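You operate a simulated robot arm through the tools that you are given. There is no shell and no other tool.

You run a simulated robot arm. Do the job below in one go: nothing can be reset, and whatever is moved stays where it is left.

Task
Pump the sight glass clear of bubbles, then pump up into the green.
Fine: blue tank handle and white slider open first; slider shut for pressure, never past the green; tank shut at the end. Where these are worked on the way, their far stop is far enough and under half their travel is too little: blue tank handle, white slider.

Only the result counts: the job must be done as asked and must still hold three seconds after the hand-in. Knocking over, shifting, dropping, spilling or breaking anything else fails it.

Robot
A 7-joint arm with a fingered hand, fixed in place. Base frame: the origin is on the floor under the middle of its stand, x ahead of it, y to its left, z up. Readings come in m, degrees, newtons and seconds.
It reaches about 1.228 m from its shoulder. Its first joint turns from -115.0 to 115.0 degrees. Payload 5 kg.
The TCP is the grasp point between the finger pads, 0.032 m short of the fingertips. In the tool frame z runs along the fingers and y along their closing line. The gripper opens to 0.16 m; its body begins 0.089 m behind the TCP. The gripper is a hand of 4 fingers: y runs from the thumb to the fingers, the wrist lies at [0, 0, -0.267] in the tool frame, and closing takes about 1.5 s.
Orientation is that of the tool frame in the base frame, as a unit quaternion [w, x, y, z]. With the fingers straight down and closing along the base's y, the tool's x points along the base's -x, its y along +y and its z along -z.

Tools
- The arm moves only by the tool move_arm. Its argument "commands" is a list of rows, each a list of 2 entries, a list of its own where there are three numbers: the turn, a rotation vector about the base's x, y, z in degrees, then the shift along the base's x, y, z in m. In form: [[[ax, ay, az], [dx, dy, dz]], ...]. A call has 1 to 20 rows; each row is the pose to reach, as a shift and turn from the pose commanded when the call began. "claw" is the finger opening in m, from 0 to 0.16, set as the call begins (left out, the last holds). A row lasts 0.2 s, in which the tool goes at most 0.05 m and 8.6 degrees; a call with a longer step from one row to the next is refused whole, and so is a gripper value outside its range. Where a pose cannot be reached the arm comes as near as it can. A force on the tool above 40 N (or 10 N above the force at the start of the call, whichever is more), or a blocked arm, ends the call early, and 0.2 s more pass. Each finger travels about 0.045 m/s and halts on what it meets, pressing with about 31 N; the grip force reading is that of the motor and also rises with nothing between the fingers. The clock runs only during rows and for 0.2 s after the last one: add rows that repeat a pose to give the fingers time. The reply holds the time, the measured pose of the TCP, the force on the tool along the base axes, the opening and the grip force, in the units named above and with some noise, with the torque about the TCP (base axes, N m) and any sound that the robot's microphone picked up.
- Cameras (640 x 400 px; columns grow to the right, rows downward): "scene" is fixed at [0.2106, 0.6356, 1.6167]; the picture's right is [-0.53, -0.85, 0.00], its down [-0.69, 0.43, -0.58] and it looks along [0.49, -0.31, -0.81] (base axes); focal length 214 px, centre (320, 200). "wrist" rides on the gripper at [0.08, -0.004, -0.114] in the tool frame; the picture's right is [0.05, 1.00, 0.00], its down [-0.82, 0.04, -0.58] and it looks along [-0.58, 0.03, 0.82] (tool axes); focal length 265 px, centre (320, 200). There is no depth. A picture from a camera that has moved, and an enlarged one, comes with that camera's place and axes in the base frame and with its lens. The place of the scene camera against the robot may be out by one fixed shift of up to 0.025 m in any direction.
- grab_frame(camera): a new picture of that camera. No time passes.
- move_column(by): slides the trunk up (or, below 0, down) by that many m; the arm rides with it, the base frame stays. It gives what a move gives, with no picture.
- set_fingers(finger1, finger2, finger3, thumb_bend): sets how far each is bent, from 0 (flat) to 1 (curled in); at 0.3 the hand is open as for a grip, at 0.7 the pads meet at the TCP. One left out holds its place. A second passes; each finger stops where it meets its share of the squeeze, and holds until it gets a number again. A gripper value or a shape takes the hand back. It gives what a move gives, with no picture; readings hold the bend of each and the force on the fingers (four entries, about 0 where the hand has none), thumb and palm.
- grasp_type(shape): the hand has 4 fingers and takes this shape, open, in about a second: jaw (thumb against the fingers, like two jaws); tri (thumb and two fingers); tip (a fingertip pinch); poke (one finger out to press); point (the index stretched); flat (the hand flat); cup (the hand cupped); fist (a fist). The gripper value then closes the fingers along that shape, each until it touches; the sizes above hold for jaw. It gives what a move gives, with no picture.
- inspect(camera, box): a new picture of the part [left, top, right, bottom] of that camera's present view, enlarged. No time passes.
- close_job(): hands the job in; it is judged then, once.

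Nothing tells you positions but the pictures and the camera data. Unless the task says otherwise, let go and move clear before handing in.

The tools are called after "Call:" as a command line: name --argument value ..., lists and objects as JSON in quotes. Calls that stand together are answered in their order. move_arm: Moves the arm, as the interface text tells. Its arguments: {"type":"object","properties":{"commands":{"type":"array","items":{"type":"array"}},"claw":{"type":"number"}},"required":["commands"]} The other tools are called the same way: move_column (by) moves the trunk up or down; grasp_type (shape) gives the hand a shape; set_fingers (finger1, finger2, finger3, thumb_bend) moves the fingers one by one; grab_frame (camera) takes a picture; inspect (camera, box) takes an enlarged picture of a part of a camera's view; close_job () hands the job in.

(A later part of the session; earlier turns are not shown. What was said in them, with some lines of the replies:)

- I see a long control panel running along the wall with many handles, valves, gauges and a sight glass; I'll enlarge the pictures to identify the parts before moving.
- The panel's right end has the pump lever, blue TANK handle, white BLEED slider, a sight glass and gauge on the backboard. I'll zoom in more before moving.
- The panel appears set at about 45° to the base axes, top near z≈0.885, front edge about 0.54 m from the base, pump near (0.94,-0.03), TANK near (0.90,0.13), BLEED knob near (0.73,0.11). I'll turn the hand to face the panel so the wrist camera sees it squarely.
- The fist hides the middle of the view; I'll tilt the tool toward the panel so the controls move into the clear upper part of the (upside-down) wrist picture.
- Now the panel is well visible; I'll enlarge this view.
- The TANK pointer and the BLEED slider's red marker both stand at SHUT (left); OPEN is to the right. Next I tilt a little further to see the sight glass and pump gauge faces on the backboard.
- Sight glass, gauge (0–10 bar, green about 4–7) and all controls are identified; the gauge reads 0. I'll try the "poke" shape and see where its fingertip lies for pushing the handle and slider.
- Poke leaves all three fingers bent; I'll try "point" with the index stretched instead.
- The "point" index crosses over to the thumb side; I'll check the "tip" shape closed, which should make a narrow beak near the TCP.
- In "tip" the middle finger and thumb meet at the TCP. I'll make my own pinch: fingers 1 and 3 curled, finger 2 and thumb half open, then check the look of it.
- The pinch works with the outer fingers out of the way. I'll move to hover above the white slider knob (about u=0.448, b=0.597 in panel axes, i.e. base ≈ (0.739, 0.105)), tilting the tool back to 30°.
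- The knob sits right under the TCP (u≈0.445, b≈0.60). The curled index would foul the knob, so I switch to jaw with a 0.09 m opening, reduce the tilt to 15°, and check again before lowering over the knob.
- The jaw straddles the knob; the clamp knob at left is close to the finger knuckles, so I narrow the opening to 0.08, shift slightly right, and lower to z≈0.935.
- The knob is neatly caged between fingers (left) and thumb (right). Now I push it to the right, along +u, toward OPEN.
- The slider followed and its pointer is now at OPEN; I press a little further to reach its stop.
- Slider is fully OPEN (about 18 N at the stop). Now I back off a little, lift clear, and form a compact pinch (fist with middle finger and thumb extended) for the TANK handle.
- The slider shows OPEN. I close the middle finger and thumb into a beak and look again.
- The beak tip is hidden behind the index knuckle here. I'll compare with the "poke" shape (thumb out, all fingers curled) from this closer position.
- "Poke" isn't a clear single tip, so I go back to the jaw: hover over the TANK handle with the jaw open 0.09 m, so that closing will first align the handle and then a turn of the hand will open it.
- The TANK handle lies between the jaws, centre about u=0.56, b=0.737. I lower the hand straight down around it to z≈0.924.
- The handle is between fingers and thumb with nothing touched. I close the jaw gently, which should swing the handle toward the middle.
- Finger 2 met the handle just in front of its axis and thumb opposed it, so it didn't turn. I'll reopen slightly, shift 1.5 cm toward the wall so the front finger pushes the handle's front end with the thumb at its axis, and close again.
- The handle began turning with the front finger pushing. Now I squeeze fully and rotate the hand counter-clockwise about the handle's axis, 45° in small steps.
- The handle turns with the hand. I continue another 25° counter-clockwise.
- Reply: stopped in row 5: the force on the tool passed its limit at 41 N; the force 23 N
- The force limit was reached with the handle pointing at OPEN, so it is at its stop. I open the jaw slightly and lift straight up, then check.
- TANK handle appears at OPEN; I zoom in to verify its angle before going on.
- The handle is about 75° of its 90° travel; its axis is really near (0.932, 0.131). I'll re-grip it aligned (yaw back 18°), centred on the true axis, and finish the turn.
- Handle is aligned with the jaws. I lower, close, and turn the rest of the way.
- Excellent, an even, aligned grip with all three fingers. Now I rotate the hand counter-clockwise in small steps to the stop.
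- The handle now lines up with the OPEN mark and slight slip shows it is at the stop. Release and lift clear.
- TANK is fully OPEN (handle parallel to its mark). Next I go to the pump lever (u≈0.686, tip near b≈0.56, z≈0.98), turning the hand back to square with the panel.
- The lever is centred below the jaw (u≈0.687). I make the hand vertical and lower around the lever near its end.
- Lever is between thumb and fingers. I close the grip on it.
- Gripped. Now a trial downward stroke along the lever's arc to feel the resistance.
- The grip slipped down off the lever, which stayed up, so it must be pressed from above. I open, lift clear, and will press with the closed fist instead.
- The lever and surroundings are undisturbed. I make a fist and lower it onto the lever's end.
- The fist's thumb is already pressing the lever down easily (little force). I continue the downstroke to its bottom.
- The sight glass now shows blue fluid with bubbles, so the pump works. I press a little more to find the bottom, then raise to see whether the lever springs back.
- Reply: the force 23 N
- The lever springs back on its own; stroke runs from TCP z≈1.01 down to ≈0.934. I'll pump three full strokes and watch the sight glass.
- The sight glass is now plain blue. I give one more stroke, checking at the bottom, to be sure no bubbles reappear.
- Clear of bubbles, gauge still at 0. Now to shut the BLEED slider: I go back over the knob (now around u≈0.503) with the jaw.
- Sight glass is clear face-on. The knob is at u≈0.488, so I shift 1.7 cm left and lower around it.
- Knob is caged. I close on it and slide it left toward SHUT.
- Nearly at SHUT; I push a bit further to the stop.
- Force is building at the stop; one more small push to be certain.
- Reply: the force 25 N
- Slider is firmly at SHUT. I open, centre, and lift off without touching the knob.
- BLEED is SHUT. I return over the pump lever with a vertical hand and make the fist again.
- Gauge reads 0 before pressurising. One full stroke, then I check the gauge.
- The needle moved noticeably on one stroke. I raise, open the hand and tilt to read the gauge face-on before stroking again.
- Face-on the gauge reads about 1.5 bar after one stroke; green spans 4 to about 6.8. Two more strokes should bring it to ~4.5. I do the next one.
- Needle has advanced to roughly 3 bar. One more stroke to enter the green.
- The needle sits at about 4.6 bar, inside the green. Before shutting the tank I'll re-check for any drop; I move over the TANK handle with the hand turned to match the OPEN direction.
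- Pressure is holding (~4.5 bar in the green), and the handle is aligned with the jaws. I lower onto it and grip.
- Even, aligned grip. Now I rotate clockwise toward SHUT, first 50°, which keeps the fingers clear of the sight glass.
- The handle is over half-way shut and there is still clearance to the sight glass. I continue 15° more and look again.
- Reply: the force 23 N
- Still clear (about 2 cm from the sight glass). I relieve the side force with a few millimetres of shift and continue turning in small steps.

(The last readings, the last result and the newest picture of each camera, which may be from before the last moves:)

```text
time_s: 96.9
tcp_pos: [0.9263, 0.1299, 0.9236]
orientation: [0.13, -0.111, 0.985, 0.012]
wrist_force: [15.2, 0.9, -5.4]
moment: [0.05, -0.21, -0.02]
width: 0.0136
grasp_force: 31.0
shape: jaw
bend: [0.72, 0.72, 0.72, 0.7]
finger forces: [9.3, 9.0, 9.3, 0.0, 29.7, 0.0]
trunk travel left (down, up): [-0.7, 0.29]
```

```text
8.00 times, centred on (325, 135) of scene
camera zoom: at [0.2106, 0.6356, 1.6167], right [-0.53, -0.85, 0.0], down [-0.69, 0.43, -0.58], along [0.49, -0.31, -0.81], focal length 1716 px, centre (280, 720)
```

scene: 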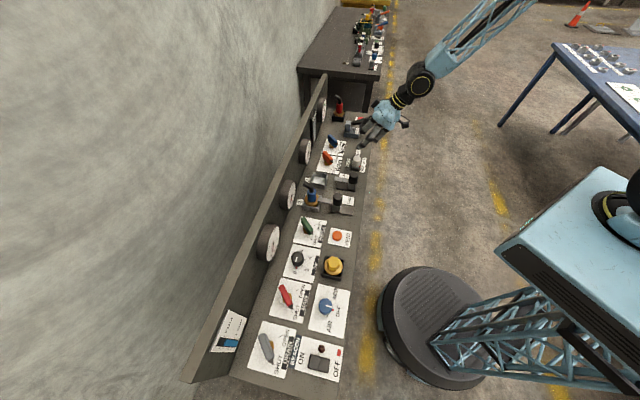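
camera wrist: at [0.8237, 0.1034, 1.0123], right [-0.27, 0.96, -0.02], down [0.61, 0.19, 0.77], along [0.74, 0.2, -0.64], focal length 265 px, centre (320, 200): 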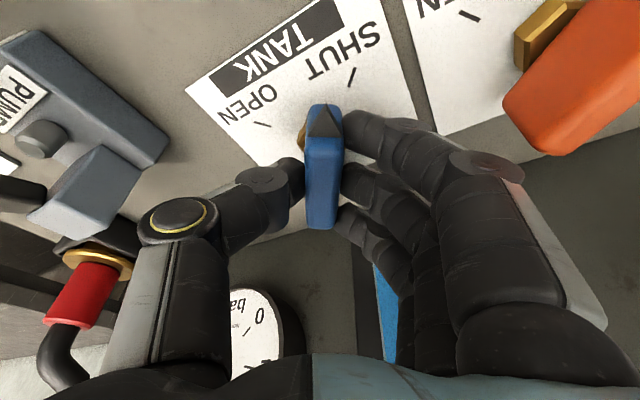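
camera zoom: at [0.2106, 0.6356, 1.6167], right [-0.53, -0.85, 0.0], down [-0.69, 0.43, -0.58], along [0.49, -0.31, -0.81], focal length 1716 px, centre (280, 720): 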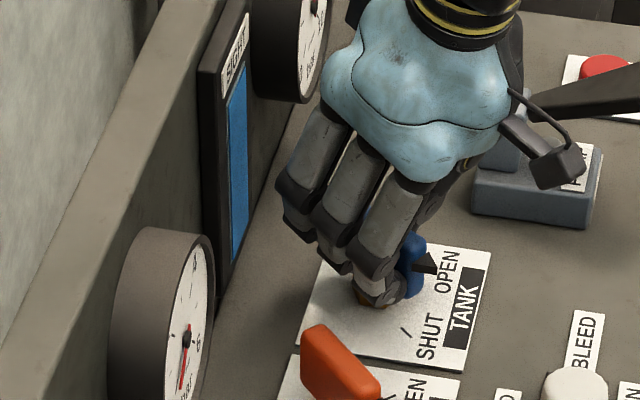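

Handle is at about 77° of 90°, fingers about 1.5 cm from the sight glass. To gain room I loosen slightly, slide 2 cm toward the pointer end, and re-grip for the last few degrees.

Call:
move_arm --commands '[[[0, 0, 0], [0.002, 0, 0]], [[0, 0, 0], [0.002, 0, 0]], [[0, 0, 0], [-0.005, -0.002, 0]], [[0, 0, 0], [-0.011, -0.004, 0]], [[0, 0, 0], [-0.016, -0.0045, 0]], [[0, 0, 0], [-0.016, -0.0045, 0]]]' --claw 0.035

Call:
move_arm --commands '[[[0, 0, 0], [0, 0, 0]], [[0, 0, 0], [0, 0, 0]], [[0, 0, 0], [0, 0, 0]], [[0, 0, 0], [0, 0, 0]]]' --claw 0.0

Call:
grab_frame --camera "wrist"

Call:
inspect --camera "scene" --box '[300, 110, 350, 160]'

```text
time_s: 98.3
tcp_pos: [0.9077, 0.1259, 0.9231]
orientation: [0.129, -0.112, 0.985, 0.012]
wrist_force: [1.3, -0.3, -0.2]
moment: [0.02, -0.04, 0.02]
width: 0.0347
grasp_force: 0.0
shape: jaw
bend: [0.73, 0.73, 0.73, 0.7]
finger forces: [0.0, 0.0, 0.0, 0.0, 0.0, 0.0]
trunk travel left (down, up): [-0.7, 0.29]
```

```text
time_s: 99.3
tcp_pos: [0.9085, 0.1263, 0.9225]
orientation: [0.129, -0.111, 0.985, 0.012]
wrist_force: [2.5, -0.7, -2.6]
moment: [0.11, -0.01, -0.01]
width: 0.0072
grasp_force: 30.9
shape: jaw
bend: [0.69, 0.71, 0.72, 0.7]
finger forces: [0.0, 15.0, 9.2, 0.1, 25.0, 0.0]
trunk travel left (down, up): [-0.7, 0.29]
```

```text
taken
camera wrist: at [0.8051, 0.0982, 1.0118], right [-0.27, 0.96, -0.02], down [0.61, 0.19, 0.77], along [0.74, 0.2, -0.64], focal length 265 px, centre (320, 200)
```

wrist: 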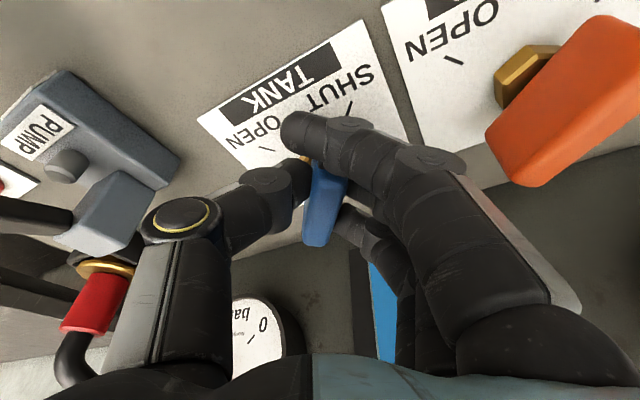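

```text
8.00 times, centred on (325, 135) of scene
camera zoom: at [0.2106, 0.6356, 1.6167], right [-0.53, -0.85, 0.0], down [-0.69, 0.43, -0.58], along [0.49, -0.31, -0.81], focal length 1716 px, centre (280, 720)
```

zoom: 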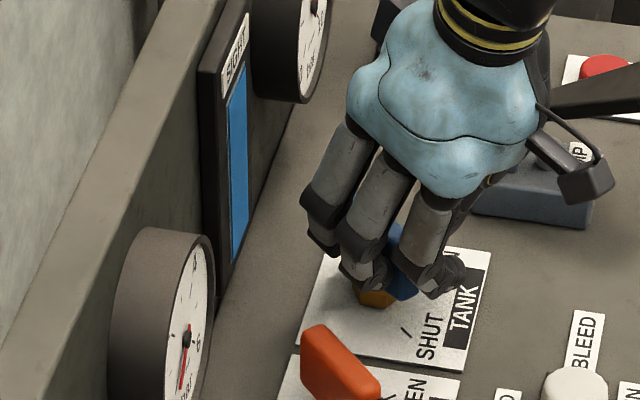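

Good regrip with more room. I turn the final ~16° clockwise about the axis, until the stop is felt.

Call:
move_arm --commands '[[[0, 0, -3], [0, 0.0011, 0]], [[0, 0, -6], [0, 0.0022, 0]], [[0, 0, -9], [0, 0.0033, 0]], [[0, 0, -12], [0, 0.0045, 0]], [[0, 0, -15], [0, 0.0056, 0]]]'

Call:
grab_frame --camera "wrist"

Call:
inspect --camera "scene" --box '[300, 110, 350, 160]'

```text
time_s: 100.5
tcp_pos: [0.907, 0.1311, 0.9231]
orientation: [0.128, 0.018, 0.992, -0.005]
wrist_force: [-6.3, -7.6, -1.3]
moment: [-0.19, 0.12, 0.66]
width: 0.0073
grasp_force: 31.3
shape: jaw
bend: [0.69, 0.71, 0.72, 0.7]
finger forces: [0.0, 10.8, 13.1, 0.0, 31.3, 0.0]
trunk travel left (down, up): [-0.7, 0.29]
```

```text
taken
camera wrist: at [0.8007, 0.131, 1.0123], right [-0.01, 1.0, -0.02], down [0.64, 0.02, 0.77], along [0.77, 0.0, -0.64], focal length 265 px, centre (320, 200)
```

wrist: 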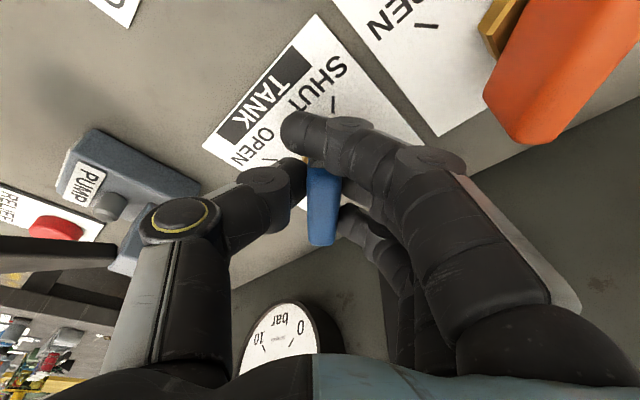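

```text
8.00 times, centred on (325, 135) of scene
camera zoom: at [0.2106, 0.6356, 1.6167], right [-0.53, -0.85, 0.0], down [-0.69, 0.43, -0.58], along [0.49, -0.31, -0.81], focal length 1716 px, centre (280, 720)
```

zoom: 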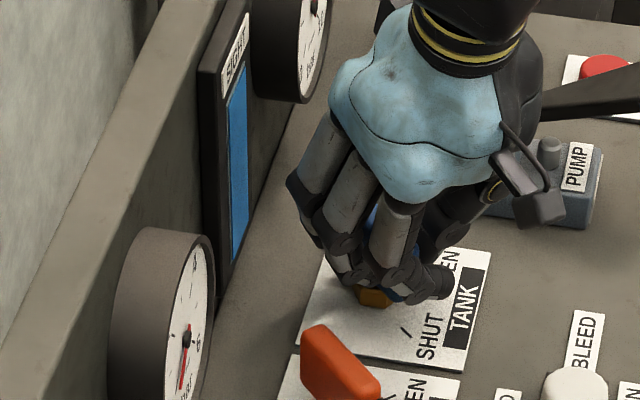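

Torque shows the stop was reached with the hand square to the SHUT direction. I release a little and lift straight up, then inspect.

Call:
move_arm --commands '[[[0, 0, 0], [0, 0, 0]], [[0, 0, 0], [0, 0, 0]], [[0, 0, 0], [0, 0, 0]], [[0, 0, 0], [-0.002, 0, 0.01]], [[0, 0, 0], [-0.004, -0.002, 0.03]], [[0, 0, 0], [-0.006, -0.004, 0.06]], [[0, 0, 0], [-0.01, -0.006, 0.1]], [[0, 0, 0], [-0.015, -0.01, 0.145]]]' --claw 0.045

Call:
grab_frame --camera "wrist"

Call:
inspect --camera "scene" --box '[300, 110, 350, 160]'

```text
time_s: 102.3
tcp_pos: [0.8902, 0.1207, 1.0678]
orientation: [0.13, 0.017, 0.991, -0.004]
wrist_force: [-0.7, -0.3, 1.0]
moment: [0.0, -0.03, 0.0]
width: 0.0446
grasp_force: 0.1
shape: jaw
bend: [0.73, 0.73, 0.73, 0.7]
finger forces: [0.0, 0.0, 0.0, 0.0, 0.0, 0.0]
trunk travel left (down, up): [-0.7, 0.29]
```

```text
taken
camera wrist: at [0.7844, 0.1211, 1.1575], right [-0.01, 1.0, -0.02], down [0.64, 0.02, 0.77], along [0.77, 0.0, -0.64], focal length 265 px, centre (320, 200)
```

wrist: 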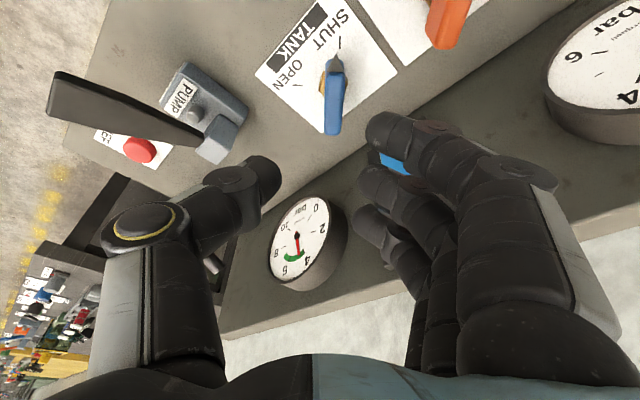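

```text
8.00 times, centred on (325, 135) of scene
camera zoom: at [0.2106, 0.6356, 1.6167], right [-0.53, -0.85, 0.0], down [-0.69, 0.43, -0.58], along [0.49, -0.31, -0.81], focal length 1716 px, centre (280, 720)
```

zoom: 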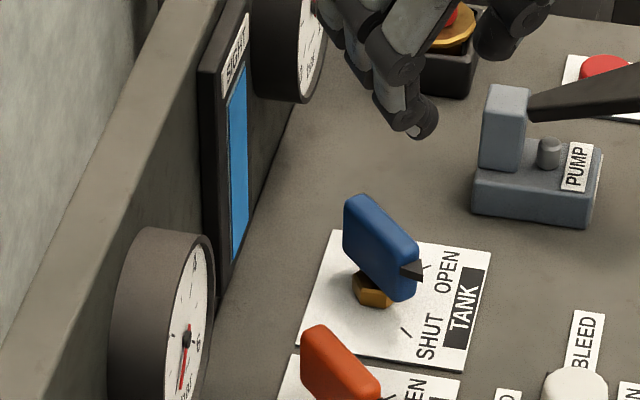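

Call:
inspect --camera "wrist" --box '[240, 0, 440, 150]'

Call:
inspect --camera "wrist" --box '[250, 185, 370, 305]'

Call:
inspect --camera "scene" --box '[318, 128, 350, 160]'

```text
2.67 times, centred on (340, 75) of wrist
camera zoom: at [0.7844, 0.1211, 1.1575], right [-0.01, 1.0, -0.02], down [0.64, 0.02, 0.77], along [0.77, 0.0, -0.64], focal length 708 px, centre (267, 533)
```

zoom: 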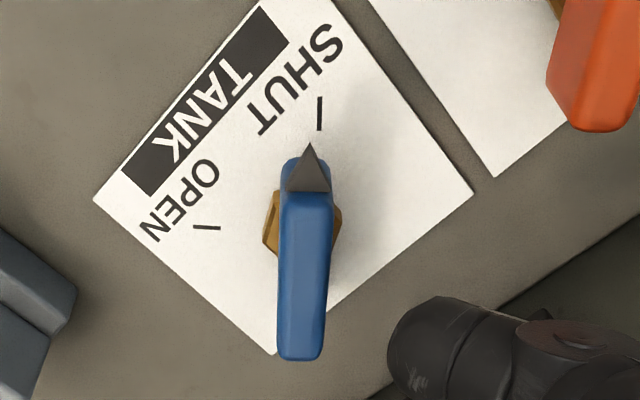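

```text
3.33 times, centred on (310, 245) of wrist
camera zoom: at [0.7844, 0.1211, 1.1575], right [-0.01, 1.0, -0.02], down [0.64, 0.02, 0.77], along [0.77, 0.0, -0.64], focal length 885 px, centre (353, 50)
```

zoom: 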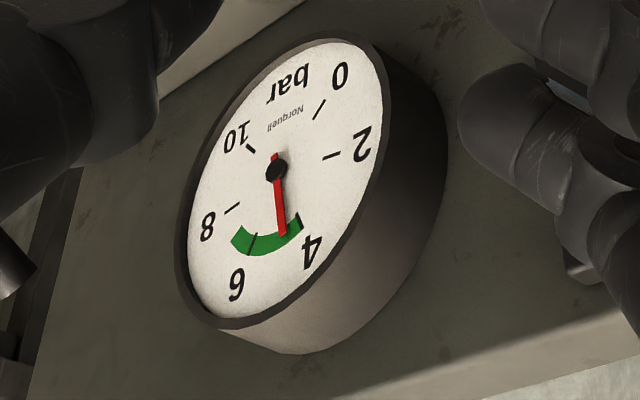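

```text
12.50 times, centred on (334, 144) of scene
camera zoom: at [0.2106, 0.6356, 1.6167], right [-0.53, -0.85, 0.0], down [-0.69, 0.43, -0.58], along [0.49, -0.31, -0.81], focal length 2681 px, centre (145, 900)
```

zoom: 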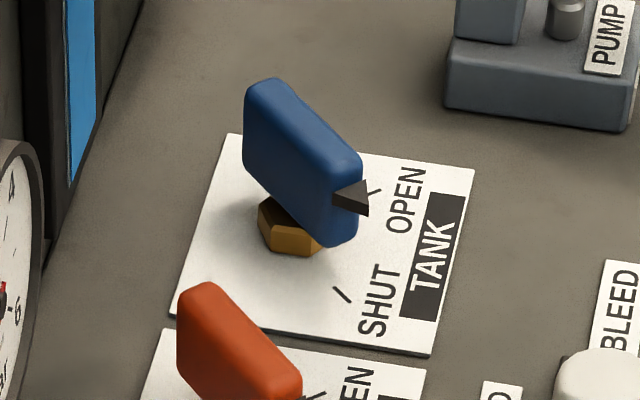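

TANK is back at SHUT (parallel to its mark), the gauge holds about 4.5 bar in the green, and the slider is SHUT. I move the arm clear and take a final look.

Call:
move_arm --commands '[[[0, 0, 0], [0, 0, 0.04]], [[0, 0, 0], [0, 0, 0.08]], [[0, 0, 0], [-0.02, -0.02, 0.12]], [[0, 0, 0], [-0.05, -0.05, 0.14]], [[0, 0, 0], [-0.08, -0.08, 0.15]], [[0, 0, 0], [-0.11, -0.11, 0.15]], [[0, 0, 0], [-0.14, -0.14, 0.15]], [[0, 0, 0], [-0.17, -0.17, 0.15]], [[0, 0, 7], [-0.18, -0.19, 0.15]], [[0, 0, 14], [-0.18, -0.19, 0.15]], [[0, 0, 21], [-0.18, -0.19, 0.15]], [[0, 0, 28], [-0.18, -0.19, 0.15]], [[0, 0, 35], [-0.18, -0.19, 0.15]], [[0, 0, 42], [-0.18, -0.19, 0.15]]]'

Call:
grab_frame --camera "scene"

Call:
grab_frame --camera "wrist"

Call:
inspect --camera "scene" --box '[305, 90, 345, 130]'

Call:
inspect --camera "scene" --box '[290, 80, 400, 190]'

```text
time_s: 105.3
tcp_pos: [0.7125, -0.0689, 1.2172]
orientation: [0.122, -0.34, 0.932, 0.043]
wrist_force: [0.2, 0.5, 1.0]
moment: [0.01, -0.01, -0.02]
width: 0.0443
grasp_force: 0.0
shape: jaw
bend: [0.73, 0.73, 0.73, 0.7]
finger forces: [0.0, 0.0, 0.1, 0.0, 0.0, 0.0]
trunk travel left (down, up): [-0.7, 0.29]
```

```text
taken
```

scene: 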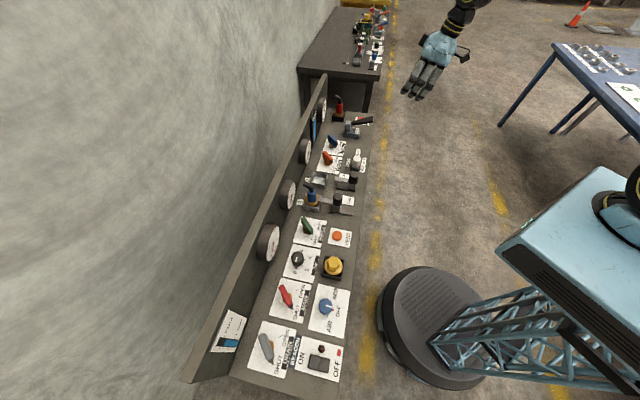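

```text
taken
camera wrist: at [0.6337, -0.1405, 1.307], right [-0.68, 0.73, -0.02], down [0.46, 0.45, 0.77], along [0.57, 0.51, -0.64], focal length 265 px, centre (320, 200)
```

wrist: 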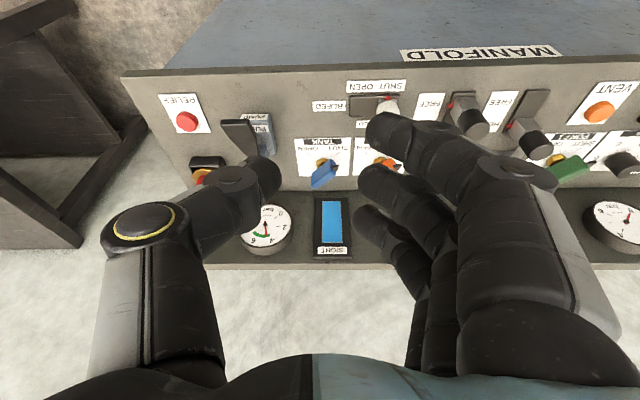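

```text
10.00 times, centred on (325, 110) of scene
camera zoom: at [0.2106, 0.6356, 1.6167], right [-0.53, -0.85, 0.0], down [-0.69, 0.43, -0.58], along [0.49, -0.31, -0.81], focal length 2145 px, centre (270, 1100)
```

zoom: 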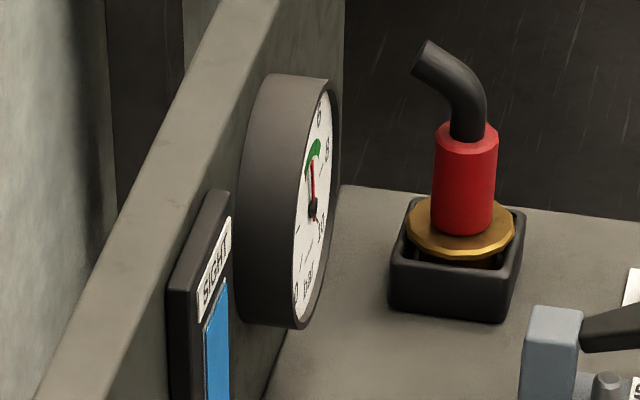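

```text
3.64 times, centred on (345, 135) of scene
camera zoom: at [0.2106, 0.6356, 1.6167], right [-0.53, -0.85, 0.0], down [-0.69, 0.43, -0.58], along [0.49, -0.31, -0.81], focal length 780 px, centre (229, 436)
```

zoom: 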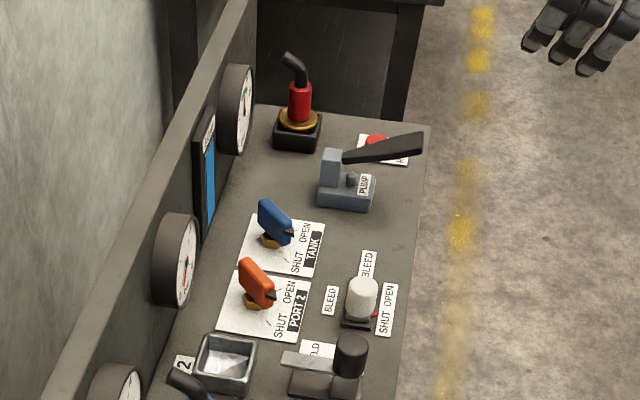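

Everything else looks untouched; one last close reading of the gauge before handing in.

Call:
inspect --camera "wrist" --box '[235, 190, 355, 270]'

```text
5.00 times, centred on (295, 230) of wrist
camera zoom: at [0.6337, -0.1405, 1.307], right [-0.68, 0.73, -0.02], down [0.46, 0.45, 0.77], along [0.57, 0.51, -0.64], focal length 1327 px, centre (445, 50)
```

zoom: 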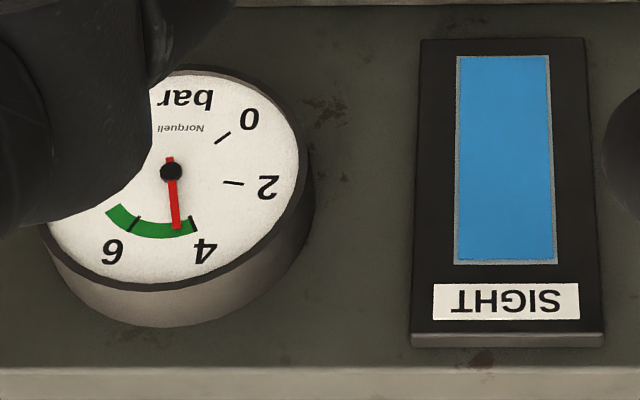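

The sight glass is clear, the needle sits steadily in the green (about 4.5 bar), BLEED and TANK are both SHUT, and the hand is clear. I hand the job in.

Call:
close_job

```text
The job is handed in.
```

The job is done and handed in. The sight glass is clear blue with no bubbles. The gauge reads about 4.5 bar, inside the green band (4 to roughly 6.8), and it stayed steady through the last checks.

- **Opening:** I opened the white slider first, then the blue tank handle, both to their stops. The handle took a second grip to turn the last 15°.
- **Clearing the bubbles:** Blue fluid with bubbles appeared on the first stroke. After three more strokes the glass was clear, and one further stroke confirmed it.
- **Pressure:** I shut the slider to its stop, then pumped three strokes at about 1.5 bar each. The needle never went past the green.
- **Shutting the tank:** The blue handle is back at its shut stop, lined up with the mark.

My first try at gripping the pump lever slipped off it, so I pressed it down from above instead. In the final pictures nothing else on the panel looks moved, and the hand is clear of it.
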